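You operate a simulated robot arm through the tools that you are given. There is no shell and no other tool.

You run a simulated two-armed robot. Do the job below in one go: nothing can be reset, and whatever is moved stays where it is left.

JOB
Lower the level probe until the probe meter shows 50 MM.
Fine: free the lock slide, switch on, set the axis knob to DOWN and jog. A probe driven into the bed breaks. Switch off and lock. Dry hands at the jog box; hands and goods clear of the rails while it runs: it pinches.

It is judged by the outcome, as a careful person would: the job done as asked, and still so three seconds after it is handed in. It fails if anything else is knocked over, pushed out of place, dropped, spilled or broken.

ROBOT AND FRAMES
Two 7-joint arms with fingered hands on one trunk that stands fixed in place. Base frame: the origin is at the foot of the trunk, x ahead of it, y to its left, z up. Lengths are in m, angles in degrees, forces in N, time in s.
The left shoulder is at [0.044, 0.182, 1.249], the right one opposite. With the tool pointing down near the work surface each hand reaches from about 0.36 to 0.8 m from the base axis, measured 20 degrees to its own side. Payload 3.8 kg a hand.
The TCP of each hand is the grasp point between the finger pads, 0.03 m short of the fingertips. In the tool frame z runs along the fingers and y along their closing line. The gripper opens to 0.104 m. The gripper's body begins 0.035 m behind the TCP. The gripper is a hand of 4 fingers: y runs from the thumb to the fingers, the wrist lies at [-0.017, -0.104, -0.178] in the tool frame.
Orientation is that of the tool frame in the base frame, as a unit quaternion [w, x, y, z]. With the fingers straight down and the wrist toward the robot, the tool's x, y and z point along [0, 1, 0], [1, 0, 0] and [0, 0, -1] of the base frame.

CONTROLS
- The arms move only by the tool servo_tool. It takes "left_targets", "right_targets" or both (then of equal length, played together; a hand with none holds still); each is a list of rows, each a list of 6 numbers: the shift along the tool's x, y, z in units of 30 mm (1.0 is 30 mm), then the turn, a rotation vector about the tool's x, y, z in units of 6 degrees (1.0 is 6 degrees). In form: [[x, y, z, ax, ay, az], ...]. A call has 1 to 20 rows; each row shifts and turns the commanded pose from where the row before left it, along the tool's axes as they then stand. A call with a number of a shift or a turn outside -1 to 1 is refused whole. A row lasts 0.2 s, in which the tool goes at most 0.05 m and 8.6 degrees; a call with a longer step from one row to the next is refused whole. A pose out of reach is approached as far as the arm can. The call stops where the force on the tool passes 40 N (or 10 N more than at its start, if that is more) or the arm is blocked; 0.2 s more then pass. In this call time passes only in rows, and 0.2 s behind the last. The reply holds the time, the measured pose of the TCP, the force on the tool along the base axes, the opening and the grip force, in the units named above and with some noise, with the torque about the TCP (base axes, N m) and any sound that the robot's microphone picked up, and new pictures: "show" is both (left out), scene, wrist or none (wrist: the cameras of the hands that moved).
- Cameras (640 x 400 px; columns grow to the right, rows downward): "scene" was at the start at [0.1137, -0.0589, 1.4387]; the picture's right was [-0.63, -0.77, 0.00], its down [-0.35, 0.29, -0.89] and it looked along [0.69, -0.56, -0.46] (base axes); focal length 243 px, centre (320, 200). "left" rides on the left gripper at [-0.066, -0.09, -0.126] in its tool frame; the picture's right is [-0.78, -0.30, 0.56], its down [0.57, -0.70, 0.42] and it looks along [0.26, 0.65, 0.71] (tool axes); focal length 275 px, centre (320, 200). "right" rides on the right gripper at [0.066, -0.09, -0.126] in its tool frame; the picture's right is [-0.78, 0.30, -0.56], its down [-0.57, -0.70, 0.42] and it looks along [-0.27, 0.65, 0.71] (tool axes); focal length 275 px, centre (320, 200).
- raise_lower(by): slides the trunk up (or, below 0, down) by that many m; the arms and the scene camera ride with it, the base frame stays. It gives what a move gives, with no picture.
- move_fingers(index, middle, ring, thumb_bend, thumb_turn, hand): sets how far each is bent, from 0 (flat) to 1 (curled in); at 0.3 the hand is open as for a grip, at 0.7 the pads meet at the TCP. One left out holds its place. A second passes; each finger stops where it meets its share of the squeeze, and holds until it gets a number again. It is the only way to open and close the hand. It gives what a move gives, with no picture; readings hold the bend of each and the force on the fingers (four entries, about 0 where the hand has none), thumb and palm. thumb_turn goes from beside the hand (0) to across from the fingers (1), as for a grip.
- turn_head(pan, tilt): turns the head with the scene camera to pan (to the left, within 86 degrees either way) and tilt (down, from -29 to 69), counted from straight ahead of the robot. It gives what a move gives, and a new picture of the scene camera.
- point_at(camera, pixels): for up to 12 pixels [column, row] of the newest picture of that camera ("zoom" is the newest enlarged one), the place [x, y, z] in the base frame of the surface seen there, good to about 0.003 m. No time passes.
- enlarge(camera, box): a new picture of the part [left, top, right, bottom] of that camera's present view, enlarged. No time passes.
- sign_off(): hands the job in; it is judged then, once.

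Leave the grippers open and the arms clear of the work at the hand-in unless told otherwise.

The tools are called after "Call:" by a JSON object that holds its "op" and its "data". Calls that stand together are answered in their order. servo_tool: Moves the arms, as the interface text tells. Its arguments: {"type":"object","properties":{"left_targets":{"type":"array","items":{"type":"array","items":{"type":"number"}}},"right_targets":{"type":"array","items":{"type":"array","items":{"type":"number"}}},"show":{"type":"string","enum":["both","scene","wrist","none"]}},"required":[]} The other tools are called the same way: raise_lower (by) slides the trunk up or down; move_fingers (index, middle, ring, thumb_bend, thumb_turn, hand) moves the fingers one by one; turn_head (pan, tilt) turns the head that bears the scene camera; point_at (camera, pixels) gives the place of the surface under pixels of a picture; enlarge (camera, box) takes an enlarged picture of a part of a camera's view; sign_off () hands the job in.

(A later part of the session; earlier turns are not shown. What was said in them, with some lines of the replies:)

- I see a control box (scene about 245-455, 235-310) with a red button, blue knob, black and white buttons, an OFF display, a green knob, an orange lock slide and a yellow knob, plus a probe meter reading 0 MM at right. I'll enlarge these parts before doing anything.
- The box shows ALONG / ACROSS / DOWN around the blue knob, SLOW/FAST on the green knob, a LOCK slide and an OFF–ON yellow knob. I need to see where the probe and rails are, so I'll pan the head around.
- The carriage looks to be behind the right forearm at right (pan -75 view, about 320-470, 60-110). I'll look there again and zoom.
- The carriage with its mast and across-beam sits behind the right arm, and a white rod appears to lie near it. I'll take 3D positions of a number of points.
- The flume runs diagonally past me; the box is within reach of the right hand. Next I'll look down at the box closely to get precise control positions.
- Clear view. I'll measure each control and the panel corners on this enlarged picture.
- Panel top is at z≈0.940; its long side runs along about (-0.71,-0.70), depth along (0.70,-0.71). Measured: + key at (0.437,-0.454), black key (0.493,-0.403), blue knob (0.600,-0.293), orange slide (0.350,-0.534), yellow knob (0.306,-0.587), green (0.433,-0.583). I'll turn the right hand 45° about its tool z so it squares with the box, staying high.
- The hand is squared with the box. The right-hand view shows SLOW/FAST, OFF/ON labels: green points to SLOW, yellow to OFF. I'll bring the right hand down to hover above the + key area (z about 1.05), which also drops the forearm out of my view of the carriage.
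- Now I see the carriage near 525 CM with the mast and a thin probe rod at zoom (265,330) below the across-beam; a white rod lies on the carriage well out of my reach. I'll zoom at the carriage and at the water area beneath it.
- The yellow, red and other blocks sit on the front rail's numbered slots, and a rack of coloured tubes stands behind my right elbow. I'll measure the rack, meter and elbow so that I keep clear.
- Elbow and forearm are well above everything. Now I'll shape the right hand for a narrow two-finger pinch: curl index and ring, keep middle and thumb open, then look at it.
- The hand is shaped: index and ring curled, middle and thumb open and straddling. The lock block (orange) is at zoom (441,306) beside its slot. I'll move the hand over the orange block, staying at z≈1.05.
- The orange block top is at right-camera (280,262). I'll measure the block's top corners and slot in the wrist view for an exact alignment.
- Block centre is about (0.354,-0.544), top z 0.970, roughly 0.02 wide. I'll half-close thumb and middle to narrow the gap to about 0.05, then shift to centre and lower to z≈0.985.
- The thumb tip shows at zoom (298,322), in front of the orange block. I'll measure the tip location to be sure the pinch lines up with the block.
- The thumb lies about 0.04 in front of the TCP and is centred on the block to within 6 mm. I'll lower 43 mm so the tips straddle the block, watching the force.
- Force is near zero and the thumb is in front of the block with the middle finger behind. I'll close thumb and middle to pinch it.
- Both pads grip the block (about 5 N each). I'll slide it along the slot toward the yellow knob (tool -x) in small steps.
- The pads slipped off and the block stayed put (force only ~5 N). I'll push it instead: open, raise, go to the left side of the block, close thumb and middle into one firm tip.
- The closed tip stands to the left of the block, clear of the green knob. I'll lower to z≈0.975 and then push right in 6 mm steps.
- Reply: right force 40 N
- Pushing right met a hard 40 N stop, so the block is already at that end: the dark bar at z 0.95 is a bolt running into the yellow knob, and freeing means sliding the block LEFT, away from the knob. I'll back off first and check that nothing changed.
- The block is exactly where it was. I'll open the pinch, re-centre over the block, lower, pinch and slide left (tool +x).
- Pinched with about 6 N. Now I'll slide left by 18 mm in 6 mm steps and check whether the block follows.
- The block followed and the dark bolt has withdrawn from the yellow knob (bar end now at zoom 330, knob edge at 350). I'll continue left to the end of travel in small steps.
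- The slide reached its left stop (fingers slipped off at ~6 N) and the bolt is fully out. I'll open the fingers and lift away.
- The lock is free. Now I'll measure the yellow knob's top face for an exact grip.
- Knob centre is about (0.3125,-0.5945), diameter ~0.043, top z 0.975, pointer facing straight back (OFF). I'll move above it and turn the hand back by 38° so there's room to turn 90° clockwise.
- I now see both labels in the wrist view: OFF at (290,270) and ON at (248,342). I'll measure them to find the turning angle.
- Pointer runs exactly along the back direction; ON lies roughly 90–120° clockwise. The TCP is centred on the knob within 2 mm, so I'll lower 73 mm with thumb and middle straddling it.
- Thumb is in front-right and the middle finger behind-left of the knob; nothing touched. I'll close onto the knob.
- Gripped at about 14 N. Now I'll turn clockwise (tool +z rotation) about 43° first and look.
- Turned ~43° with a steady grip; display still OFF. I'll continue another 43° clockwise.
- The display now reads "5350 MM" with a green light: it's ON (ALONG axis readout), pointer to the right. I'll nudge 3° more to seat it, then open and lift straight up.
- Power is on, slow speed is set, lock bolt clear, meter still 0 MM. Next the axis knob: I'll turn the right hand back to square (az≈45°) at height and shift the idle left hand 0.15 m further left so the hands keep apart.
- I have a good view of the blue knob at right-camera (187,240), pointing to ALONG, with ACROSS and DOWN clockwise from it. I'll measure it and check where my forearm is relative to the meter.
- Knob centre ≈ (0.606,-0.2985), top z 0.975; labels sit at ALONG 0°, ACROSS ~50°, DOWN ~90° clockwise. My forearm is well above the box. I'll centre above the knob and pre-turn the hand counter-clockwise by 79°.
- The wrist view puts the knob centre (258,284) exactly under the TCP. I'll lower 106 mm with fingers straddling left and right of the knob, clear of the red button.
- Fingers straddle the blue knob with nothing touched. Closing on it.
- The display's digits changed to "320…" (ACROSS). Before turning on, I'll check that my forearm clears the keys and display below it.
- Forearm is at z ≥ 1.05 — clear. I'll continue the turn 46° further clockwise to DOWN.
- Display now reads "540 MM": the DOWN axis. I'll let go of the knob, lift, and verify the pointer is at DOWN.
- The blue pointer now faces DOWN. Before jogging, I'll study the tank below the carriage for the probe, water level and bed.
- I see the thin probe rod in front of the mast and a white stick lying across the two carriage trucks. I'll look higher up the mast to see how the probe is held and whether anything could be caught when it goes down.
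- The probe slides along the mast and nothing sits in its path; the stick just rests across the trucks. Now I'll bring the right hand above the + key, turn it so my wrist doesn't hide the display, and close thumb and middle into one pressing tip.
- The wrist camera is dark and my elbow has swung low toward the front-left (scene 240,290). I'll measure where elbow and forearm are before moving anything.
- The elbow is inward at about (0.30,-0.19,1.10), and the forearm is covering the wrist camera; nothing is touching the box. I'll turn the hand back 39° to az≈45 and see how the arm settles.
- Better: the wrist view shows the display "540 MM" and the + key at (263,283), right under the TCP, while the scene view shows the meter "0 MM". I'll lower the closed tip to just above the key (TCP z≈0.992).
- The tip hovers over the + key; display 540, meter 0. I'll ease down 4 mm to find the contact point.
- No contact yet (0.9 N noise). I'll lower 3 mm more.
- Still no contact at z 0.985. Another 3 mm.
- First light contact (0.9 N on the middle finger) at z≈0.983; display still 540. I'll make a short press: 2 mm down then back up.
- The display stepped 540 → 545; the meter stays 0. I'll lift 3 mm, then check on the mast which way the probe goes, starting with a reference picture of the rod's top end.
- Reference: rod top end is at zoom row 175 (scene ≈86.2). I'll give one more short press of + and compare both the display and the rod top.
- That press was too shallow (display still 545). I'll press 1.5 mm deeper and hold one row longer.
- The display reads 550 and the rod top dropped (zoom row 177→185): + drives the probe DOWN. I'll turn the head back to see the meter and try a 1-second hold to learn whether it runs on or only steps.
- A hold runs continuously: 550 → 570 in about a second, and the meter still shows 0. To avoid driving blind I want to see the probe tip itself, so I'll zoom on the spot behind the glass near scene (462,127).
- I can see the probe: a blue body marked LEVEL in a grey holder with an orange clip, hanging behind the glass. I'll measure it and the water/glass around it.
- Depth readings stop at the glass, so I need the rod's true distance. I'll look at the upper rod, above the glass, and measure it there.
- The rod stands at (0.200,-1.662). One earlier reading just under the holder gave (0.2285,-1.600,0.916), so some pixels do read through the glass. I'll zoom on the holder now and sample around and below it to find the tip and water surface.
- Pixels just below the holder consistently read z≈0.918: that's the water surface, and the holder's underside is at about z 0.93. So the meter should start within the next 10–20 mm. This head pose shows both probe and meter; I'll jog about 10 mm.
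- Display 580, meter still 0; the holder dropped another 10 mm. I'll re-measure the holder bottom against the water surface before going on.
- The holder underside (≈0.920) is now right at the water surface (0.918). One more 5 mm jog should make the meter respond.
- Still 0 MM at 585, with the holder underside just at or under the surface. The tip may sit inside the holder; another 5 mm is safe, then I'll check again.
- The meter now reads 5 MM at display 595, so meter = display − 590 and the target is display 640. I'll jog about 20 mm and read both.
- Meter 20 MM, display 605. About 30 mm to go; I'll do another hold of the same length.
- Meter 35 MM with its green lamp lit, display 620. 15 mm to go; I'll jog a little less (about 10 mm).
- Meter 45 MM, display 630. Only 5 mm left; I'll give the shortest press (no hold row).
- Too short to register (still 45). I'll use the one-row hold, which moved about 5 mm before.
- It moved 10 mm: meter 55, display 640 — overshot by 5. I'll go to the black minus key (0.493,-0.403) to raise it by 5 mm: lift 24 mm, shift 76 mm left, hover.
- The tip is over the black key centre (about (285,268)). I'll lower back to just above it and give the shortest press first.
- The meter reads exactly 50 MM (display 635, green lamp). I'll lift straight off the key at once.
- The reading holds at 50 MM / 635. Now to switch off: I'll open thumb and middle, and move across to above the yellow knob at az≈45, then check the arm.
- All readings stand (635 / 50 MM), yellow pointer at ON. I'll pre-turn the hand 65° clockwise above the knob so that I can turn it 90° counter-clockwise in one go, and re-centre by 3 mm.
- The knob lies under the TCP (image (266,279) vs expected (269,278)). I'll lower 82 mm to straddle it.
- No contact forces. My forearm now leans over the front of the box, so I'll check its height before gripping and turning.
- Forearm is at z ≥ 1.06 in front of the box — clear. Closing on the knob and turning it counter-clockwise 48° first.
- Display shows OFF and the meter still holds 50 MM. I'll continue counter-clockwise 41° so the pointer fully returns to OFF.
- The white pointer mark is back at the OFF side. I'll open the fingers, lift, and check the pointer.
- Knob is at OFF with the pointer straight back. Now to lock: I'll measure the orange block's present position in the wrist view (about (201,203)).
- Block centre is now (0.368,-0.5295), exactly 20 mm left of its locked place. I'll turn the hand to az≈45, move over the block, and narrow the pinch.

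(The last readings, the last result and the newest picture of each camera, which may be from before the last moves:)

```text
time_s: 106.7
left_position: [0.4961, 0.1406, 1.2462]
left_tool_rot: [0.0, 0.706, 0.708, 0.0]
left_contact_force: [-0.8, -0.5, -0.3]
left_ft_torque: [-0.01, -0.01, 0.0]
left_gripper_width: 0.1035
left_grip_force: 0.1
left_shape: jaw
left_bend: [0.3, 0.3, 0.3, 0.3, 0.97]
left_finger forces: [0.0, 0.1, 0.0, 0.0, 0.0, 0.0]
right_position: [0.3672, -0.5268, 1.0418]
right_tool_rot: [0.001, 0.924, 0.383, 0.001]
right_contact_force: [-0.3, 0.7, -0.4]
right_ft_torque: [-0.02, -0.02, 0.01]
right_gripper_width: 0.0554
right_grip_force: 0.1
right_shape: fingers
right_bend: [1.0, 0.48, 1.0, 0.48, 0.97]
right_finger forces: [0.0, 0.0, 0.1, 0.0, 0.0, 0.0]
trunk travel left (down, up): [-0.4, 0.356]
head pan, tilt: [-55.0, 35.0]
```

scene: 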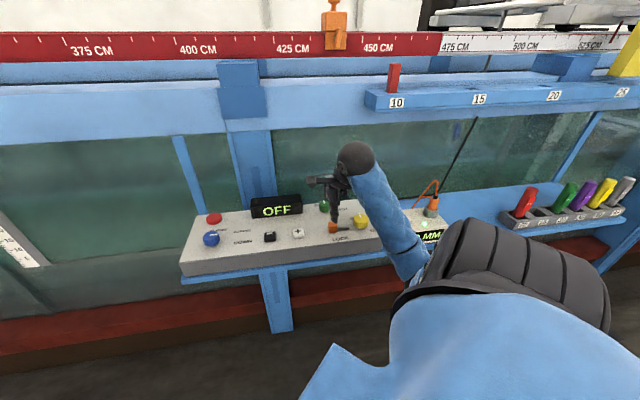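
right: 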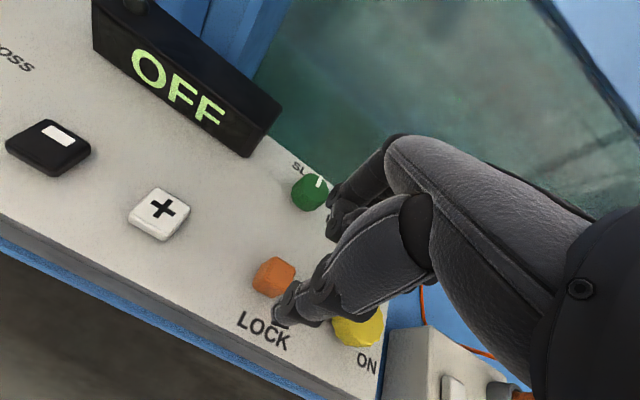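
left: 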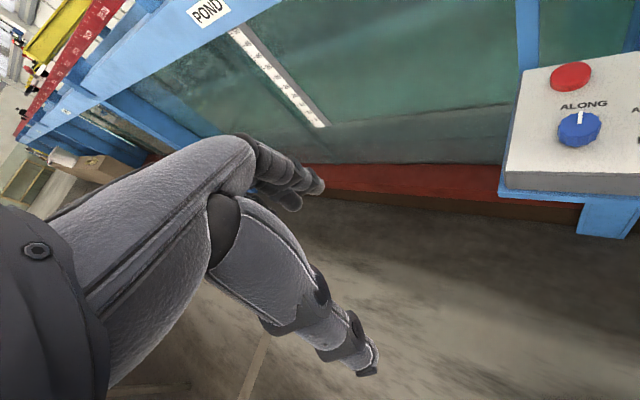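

The hand is above the block; my elbow shifted toward the meter side, so I'll check its clearance before lowering.

Call:
{"op": "point_at", "data": {"camera": "scene", "pixels": [[408, 265], [395, 235], [420, 270], [375, 195], [430, 215], [425, 250]]}}

Call:
{"op": "enlarge", "data": {"camera": "scene", "box": [310, 170, 470, 290]}}

```text
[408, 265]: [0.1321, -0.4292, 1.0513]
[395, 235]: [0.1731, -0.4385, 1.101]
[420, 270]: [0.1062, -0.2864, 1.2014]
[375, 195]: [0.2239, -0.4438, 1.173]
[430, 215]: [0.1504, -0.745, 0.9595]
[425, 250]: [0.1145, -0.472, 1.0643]
```

```text
3.33 times, centred on (390, 230) of scene
```

zoom: 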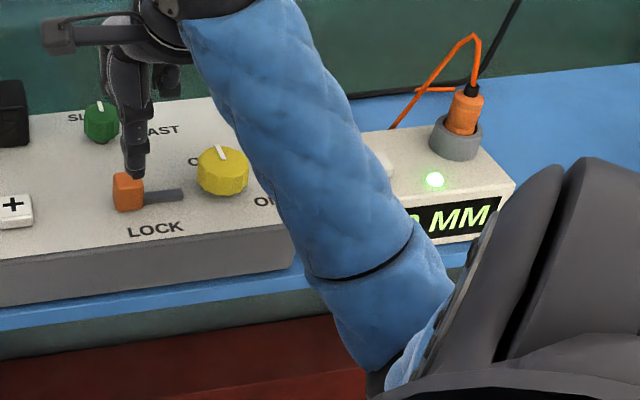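

The elbow is 0.2 m from the meter — fine. I'll lower 65 mm to straddle the block and pinch it.

Call:
{"op": "servo_tool", "data": {"right_targets": [[0, 0, 0.8, 0, 0, 0], [0, 0, 0.8, 0, 0, 0], [0, 0, 0.55, 0, 0, 0]], "show": "none"}}

Call:
{"op": "move_fingers", "data": {"hand": "right", "middle": 0.7, "thumb_bend": 0.7}}

Call:
{"op": "enlarge", "data": {"camera": "scene", "box": [290, 170, 418, 250]}}

```text
time_s: 107.5
left_position: [0.4963, 0.1401, 1.2453]
left_tool_rot: [-0.001, 0.706, 0.708, -0.001]
left_contact_force: [0.4, 0.1, -0.1]
left_ft_torque: [-0.01, 0.0, 0.0]
left_gripper_width: 0.1035
left_grip_force: 0.0
left_shape: jaw
left_bend: [0.3, 0.3, 0.3, 0.3, 0.97]
left_finger forces: [0.0, 0.0, 0.0, 0.1, 0.1, 0.0]
right_position: [0.3681, -0.5297, 0.9763]
right_tool_rot: [0.0, 0.924, 0.382, 0.0]
right_contact_force: [-0.3, -0.3, -0.5]
right_ft_torque: [0.0, 0.02, -0.03]
right_gripper_width: 0.0554
right_grip_force: 0.1
right_shape: fingers
right_bend: [1.0, 0.48, 1.0, 0.48, 0.97]
right_finger forces: [0.1, 0.0, 0.1, 0.0, 0.0, 0.0]
trunk travel left (down, up): [-0.4, 0.356]
head pan, tilt: [-55.0, 35.0]
```

```text
time_s: 108.5
left_position: [0.496, 0.1409, 1.2461]
left_tool_rot: [0.0, 0.706, 0.708, 0.0]
left_contact_force: [-0.4, 0.4, 0.2]
left_ft_torque: [0.0, 0.01, 0.01]
left_gripper_width: 0.1038
left_grip_force: 0.0
left_shape: jaw
left_bend: [0.3, 0.3, 0.3, 0.3, 0.97]
left_finger forces: [0.0, 0.0, 0.0, 0.0, 0.1, 0.0]
right_position: [0.3682, -0.5291, 0.976]
right_tool_rot: [0.0, 0.924, 0.383, 0.0]
right_contact_force: [0.6, -1.2, 0.3]
right_ft_torque: [-0.06, -0.03, 0.14]
right_gripper_width: 0.0478
right_grip_force: 5.7
right_shape: fingers
right_bend: [1.0, 0.63, 1.0, 0.64, 0.97]
right_finger forces: [0.0, 6.8, 0.0, 0.0, 5.3, 0.0]
trunk travel left (down, up): [-0.4, 0.356]
head pan, tilt: [-55.0, 35.0]
```

```text
5.00 times, centred on (354, 210) of scene
```

zoom: 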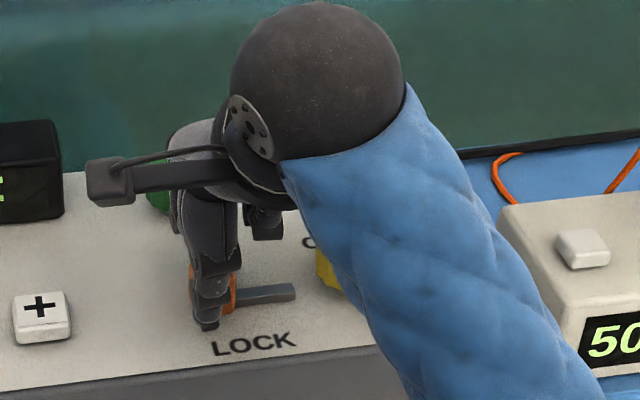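

Pinched (about 6 N). I'll slide it 20 mm right (tool -x) into LOCK in small steps.

Call:
{"op": "servo_tool", "data": {"right_targets": [[-0.2, 0, 0, 0, 0, 0], [-0.2, 0, 0, 0, 0, 0], [-0.2, 0, 0, 0, 0, 0], [-0.1, 0, 0, 0, 0, 0]], "show": "both"}}

Call:
{"op": "enlarge", "data": {"camera": "scene", "box": [290, 170, 418, 250]}}

```text
time_s: 109.5
left_position: [0.4968, 0.141, 1.2452]
left_tool_rot: [-0.001, 0.706, 0.708, 0.0]
left_contact_force: [-0.1, -0.6, -0.3]
left_ft_torque: [0.0, 0.0, 0.01]
left_gripper_width: 0.1039
left_grip_force: 0.1
left_shape: jaw
left_bend: [0.3, 0.3, 0.3, 0.3, 0.97]
left_finger forces: [0.0, 0.0, 0.1, 0.0, 0.0, 0.1]
right_position: [0.3527, -0.5439, 0.9775]
right_tool_rot: [0.0, 0.923, 0.384, -0.001]
right_contact_force: [2.8, 0.3, -0.9]
right_ft_torque: [-0.06, -0.12, 0.12]
right_gripper_width: 0.0479
right_grip_force: 5.8
right_shape: fingers
right_bend: [1.0, 0.64, 1.0, 0.64, 0.97]
right_finger forces: [0.1, 7.6, 0.1, 0.0, 5.1, 0.0]
trunk travel left (down, up): [-0.4, 0.356]
head pan, tilt: [-55.0, 35.0]
```

scene: 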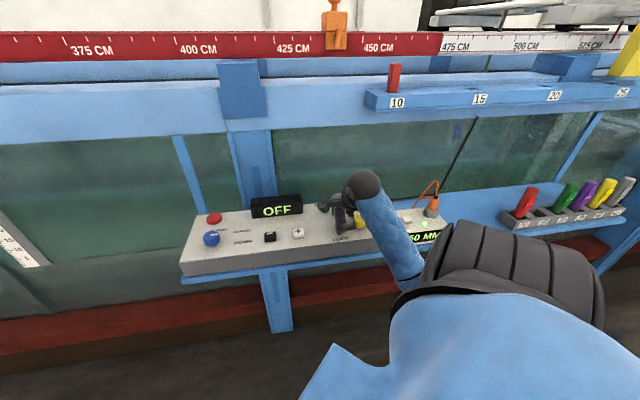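
right: 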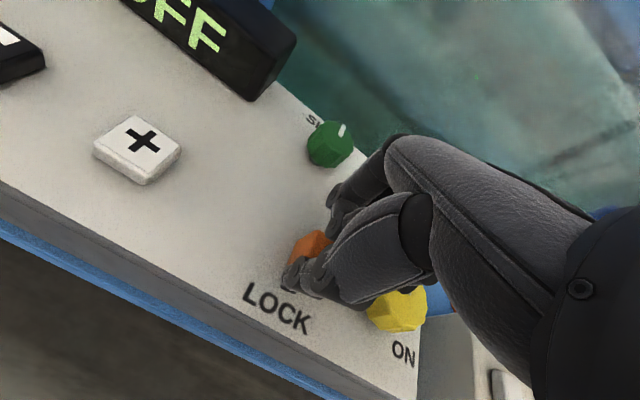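

```text
5.00 times, centred on (354, 210) of scene
```

zoom: 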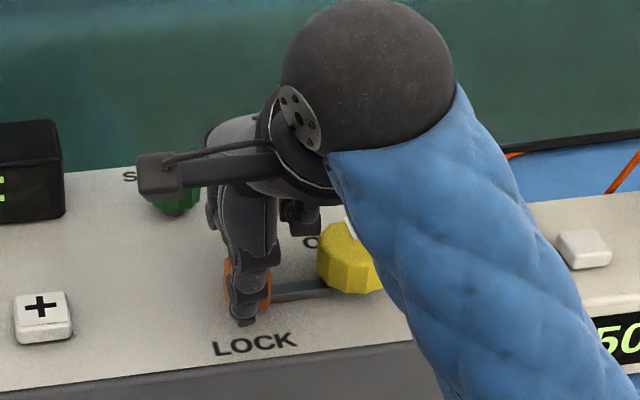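

The bolt now reaches the knob again and the block is back under LOCK. I'll nudge 2–3 mm more so it seats against its stop, then open.

Call:
{"op": "servo_tool", "data": {"right_targets": [[-0.1, 0, 0, 0, 0, 0]], "show": "none"}}

Call:
{"op": "move_fingers", "data": {"hand": "right", "middle": 0.45, "thumb_bend": 0.45}}

Call:
{"op": "servo_tool", "data": {"right_targets": [[0, 0, -0.8, 0, 0, 0], [0, 0, -0.9, 0, 0, 0], [0, 0, -0.9, 0, 0, 0]], "show": "both"}}

Call:
{"op": "enlarge", "data": {"camera": "scene", "box": [290, 170, 418, 250]}}

Call:
{"op": "enlarge", "data": {"camera": "right", "box": [190, 200, 430, 350]}}

```text
time_s: 109.8
left_position: [0.4969, 0.142, 1.2457]
left_tool_rot: [-0.001, 0.707, 0.707, -0.001]
left_contact_force: [-0.2, -0.1, 0.2]
left_ft_torque: [-0.01, 0.01, 0.01]
left_gripper_width: 0.1037
left_grip_force: 0.0
left_shape: jaw
left_bend: [0.3, 0.3, 0.3, 0.3, 0.97]
left_finger forces: [0.0, 0.0, 0.0, 0.0, 0.0, 0.0]
right_position: [0.3519, -0.5454, 0.9769]
right_tool_rot: [0.0, 0.924, 0.383, 0.0]
right_contact_force: [6.8, 3.7, -0.4]
right_ft_torque: [0.06, -0.17, 0.15]
right_gripper_width: 0.0477
right_grip_force: 6.2
right_shape: fingers
right_bend: [1.0, 0.64, 1.0, 0.65, 0.96]
right_finger forces: [0.1, 7.2, 0.0, 0.1, 5.1, 0.0]
trunk travel left (down, up): [-0.4, 0.356]
head pan, tilt: [-55.0, 35.0]
```

```text
time_s: 110.8
left_position: [0.4967, 0.1416, 1.2467]
left_tool_rot: [0.0, 0.707, 0.708, -0.001]
left_contact_force: [0.3, -0.4, -0.2]
left_ft_torque: [0.01, 0.01, -0.01]
left_gripper_width: 0.1038
left_grip_force: 0.0
left_shape: jaw
left_bend: [0.3, 0.3, 0.3, 0.3, 0.97]
left_finger forces: [0.1, 0.0, 0.1, 0.0, 0.0, 0.0]
right_position: [0.3502, -0.5465, 0.9769]
right_tool_rot: [0.0, 0.924, 0.383, 0.0]
right_contact_force: [0.8, 0.1, 0.2]
right_ft_torque: [0.01, 0.01, -0.05]
right_gripper_width: 0.0568
right_grip_force: 0.1
right_shape: fingers
right_bend: [1.0, 0.45, 1.0, 0.45, 0.97]
right_finger forces: [0.0, 0.0, 0.1, 0.1, 0.1, 0.1]
trunk travel left (down, up): [-0.4, 0.356]
head pan, tilt: [-55.0, 35.0]
```

```text
time_s: 111.7
left_position: [0.4972, 0.1399, 1.2459]
left_tool_rot: [-0.001, 0.706, 0.708, 0.0]
left_contact_force: [-0.2, 0.3, -0.8]
left_ft_torque: [0.0, -0.01, 0.01]
left_gripper_width: 0.1036
left_grip_force: 0.2
left_shape: jaw
left_bend: [0.3, 0.3, 0.3, 0.3, 0.97]
left_finger forces: [0.1, 0.0, 0.0, 0.0, 0.0, 0.0]
right_position: [0.3534, -0.5473, 1.0549]
right_tool_rot: [0.0, 0.924, 0.383, 0.0]
right_contact_force: [-0.4, 0.2, -0.3]
right_ft_torque: [0.0, 0.0, 0.0]
right_gripper_width: 0.0568
right_grip_force: 0.0
right_shape: fingers
right_bend: [1.0, 0.45, 1.0, 0.45, 0.97]
right_finger forces: [0.0, 0.0, 0.0, 0.1, 0.0, 0.0]
trunk travel left (down, up): [-0.4, 0.356]
head pan, tilt: [-55.0, 35.0]
```

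scene: 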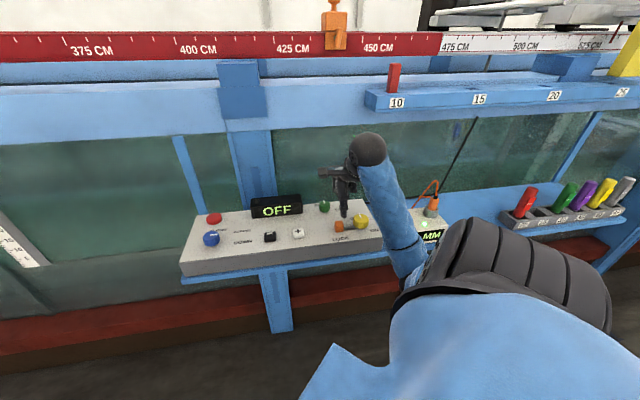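
right: 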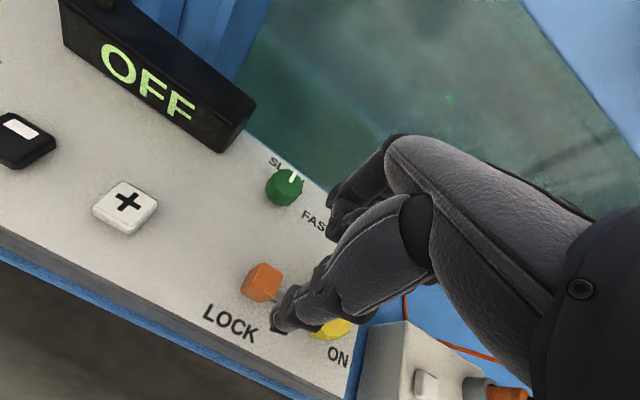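

```text
5.00 times, centred on (354, 210) of scene
```

zoom: 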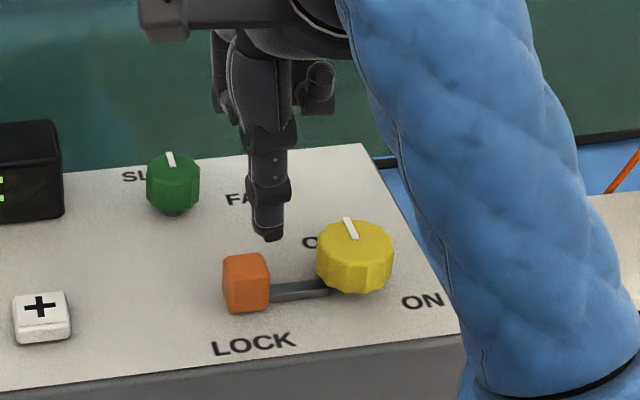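

```text
2.67 times, centred on (310, 275) of right
```

zoom: 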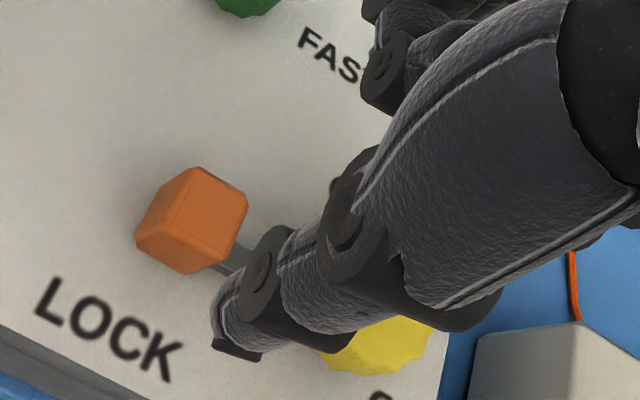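

The bolt goes into the yellow knob again. I'll confirm the block's position numerically against the original (0.354,-0.544).

Call:
{"op": "point_at", "data": {"camera": "zoom", "pixels": [[205, 205], [197, 170], [245, 200], [215, 240], [165, 212], [235, 258]]}}

```text
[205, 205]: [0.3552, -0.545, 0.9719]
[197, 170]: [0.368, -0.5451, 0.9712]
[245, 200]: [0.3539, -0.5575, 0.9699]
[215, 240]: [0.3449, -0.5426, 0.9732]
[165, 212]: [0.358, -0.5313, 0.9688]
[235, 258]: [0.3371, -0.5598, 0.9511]
```

It matches the original locked position, and it was pushed to the stop. Now I'll lift the right hand clear (up 0.18 m, then back 0.06 m toward me).

Call:
{"op": "servo_tool", "data": {"right_targets": [[0, 0, -1, 0, 0, 0], [0, 0, -1, 0, 0, 0], [0, 0, -1, 0, 0, 0], [0, 0, -1, 0, 0, 0], [0, 0, -1, 0, 0, 0], [0, 0, -1, 0, 0, 0], [0, -0.7, 0, 0, 0, 0], [0, -0.7, 0, 0, 0, 0], [0, -0.7, 0, 0, 0, 0]], "show": "both"}}

Call:
{"op": "move_fingers", "data": {"hand": "right", "index": 0.3, "middle": 0.3, "ring": 0.3, "thumb_bend": 0.3}}

Call:
{"op": "turn_head", "data": {"pan": -60, "tilt": 28}}

Call:
{"op": "enlarge", "data": {"camera": "scene", "box": [160, 180, 480, 380]}}

```text
time_s: 113.7
left_position: [0.4947, 0.1417, 1.2454]
left_tool_rot: [0.0, 0.706, 0.708, 0.001]
left_contact_force: [0.3, -0.6, -0.2]
left_ft_torque: [0.0, -0.01, 0.02]
left_gripper_width: 0.1039
left_grip_force: 0.1
left_shape: jaw
left_bend: [0.3, 0.3, 0.3, 0.3, 0.97]
left_finger forces: [0.0, 0.1, 0.0, 0.0, 0.0, 0.0]
right_position: [0.3046, -0.5018, 1.236]
right_tool_rot: [0.0, 0.923, 0.384, 0.001]
right_contact_force: [0.4, 0.1, -0.1]
right_ft_torque: [0.04, -0.02, 0.01]
right_gripper_width: 0.0565
right_grip_force: 0.0
right_shape: fingers
right_bend: [1.0, 0.45, 1.0, 0.45, 0.97]
right_finger forces: [0.1, 0.1, 0.0, 0.1, 0.0, 0.0]
trunk travel left (down, up): [-0.4, 0.356]
head pan, tilt: [-55.0, 35.0]
```

scene: 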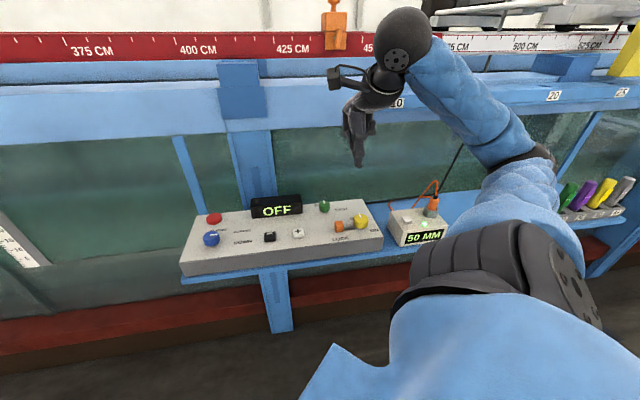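
right: 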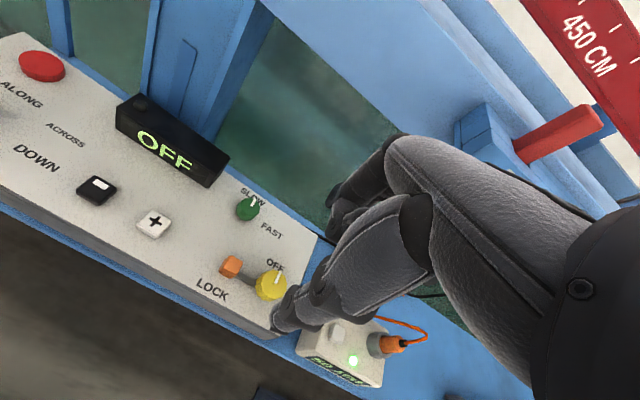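

```text
time_s: 114.7
left_position: [0.4968, 0.1406, 1.2459]
left_tool_rot: [-0.001, 0.707, 0.707, 0.0]
left_contact_force: [0.1, -0.4, -0.4]
left_ft_torque: [0.02, -0.01, 0.02]
left_gripper_width: 0.1037
left_grip_force: 0.1
left_shape: jaw
left_bend: [0.3, 0.3, 0.3, 0.3, 0.97]
left_finger forces: [0.0, 0.1, 0.0, 0.0, 0.0, 0.0]
right_position: [0.3044, -0.501, 1.2349]
right_tool_rot: [0.0, 0.924, 0.383, 0.0]
right_contact_force: [-0.6, -0.3, -0.2]
right_ft_torque: [0.01, 0.0, -0.02]
right_gripper_width: 0.1039
right_grip_force: 0.0
right_shape: fingers
right_bend: [0.3, 0.3, 0.3, 0.3, 0.97]
right_finger forces: [0.0, 0.0, 0.0, 0.1, 0.1, 0.0]
trunk travel left (down, up): [-0.4, 0.356]
head pan, tilt: [-55.0, 35.0]
```

```text
time_s: 115.3
left_position: [0.4964, 0.1416, 1.2456]
left_tool_rot: [0.0, 0.707, 0.708, 0.001]
left_contact_force: [1.1, -0.6, -0.9]
left_ft_torque: [-0.03, 0.02, 0.01]
left_gripper_width: 0.1039
left_grip_force: 0.1
left_shape: jaw
left_bend: [0.3, 0.3, 0.3, 0.3, 0.97]
left_finger forces: [0.1, 0.0, 0.0, 0.0, 0.1, 0.0]
right_position: [0.306, -0.5015, 1.2349]
right_tool_rot: [-0.001, 0.924, 0.383, 0.0]
right_contact_force: [0.6, -0.8, 0.0]
right_ft_torque: [-0.01, 0.0, 0.04]
right_gripper_width: 0.1041
right_grip_force: 0.2
right_shape: fingers
right_bend: [0.3, 0.3, 0.3, 0.3, 0.97]
right_finger forces: [0.1, 0.0, 0.1, 0.0, 0.0, 0.0]
trunk travel left (down, up): [-0.4, 0.356]
head pan, tilt: [-60.0, 28.0]
```

scene: 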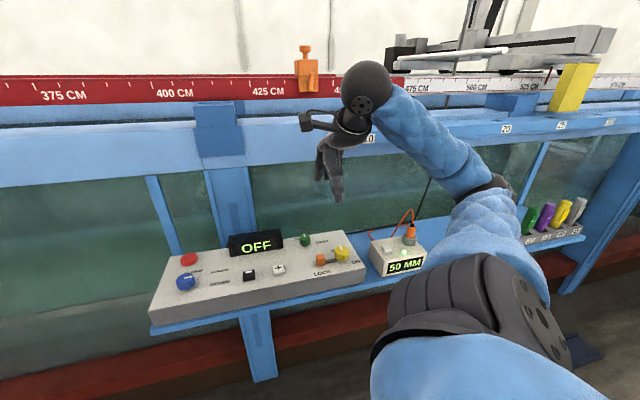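

```text
2.00 times, centred on (320, 280) of scene
```

zoom: 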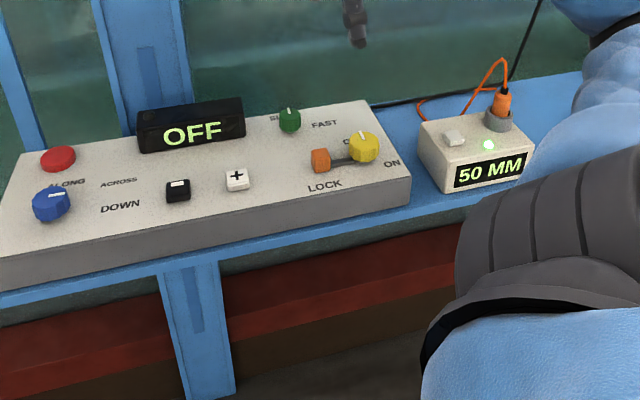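

The controls are right: OFF, locked, meter 50 MM. But my elbow appears close to the tube rack and I can't see the red tube, so I'll measure the elbow.

Call:
{"op": "point_at", "data": {"camera": "scene", "pixels": [[495, 190], [500, 240], [470, 180], [515, 215], [540, 270], [420, 130], [530, 215], [548, 215], [500, 205]]}}

Call:
{"op": "enlarge", "data": {"camera": "scene", "box": [440, 150, 620, 262]}}

```text
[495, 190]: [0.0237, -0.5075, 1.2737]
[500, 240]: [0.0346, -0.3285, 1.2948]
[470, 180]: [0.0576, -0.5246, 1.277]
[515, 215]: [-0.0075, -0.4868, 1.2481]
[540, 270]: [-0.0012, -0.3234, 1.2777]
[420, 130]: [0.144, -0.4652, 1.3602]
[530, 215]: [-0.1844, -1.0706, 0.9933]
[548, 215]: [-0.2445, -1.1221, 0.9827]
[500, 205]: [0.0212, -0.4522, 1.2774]
```

```text
3.56 times, centred on (530, 206) of scene
```

zoom: 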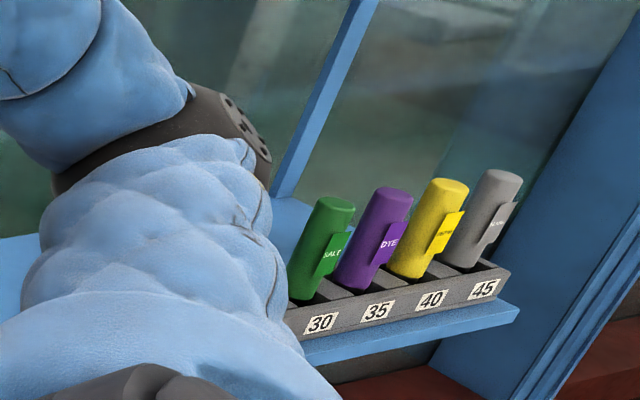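

The elbow is at (0.02,-0.51,1.27), far from the rack; it only hides the red tube from view. Everything is done: meter 50 MM, box OFF, slide in LOCK, hands open and clear. Handing in.

Call:
{"op": "sign_off", "data": {}}

```text
The job is handed in.
```

The level probe is lowered, and the probe meter reads 50 MM with its green lamp lit. I handed the job in with the box switched off and the lock slide back in LOCK.

- **Jogging:** I ran it on SLOW with the axis knob at DOWN. The first pass overshot to 55 MM, so I backed it up 5 mm with the minus key. The reading stayed at 50 MM through switching off and locking.
- **Lock slide:** I first tried to slide it the wrong way. The push stopped at about 40 N against its stop, and the slide sat exactly where it had been. It slides left to free and right to lock.
- **State left behind:** the axis knob is still at DOWN and the speed knob at SLOW. Both hands are open and clear of the box and rails, and stayed dry.

As far as I could see, nothing else was moved. In the last view my arm hid the red tube in the rack, but the arm was well clear of it.
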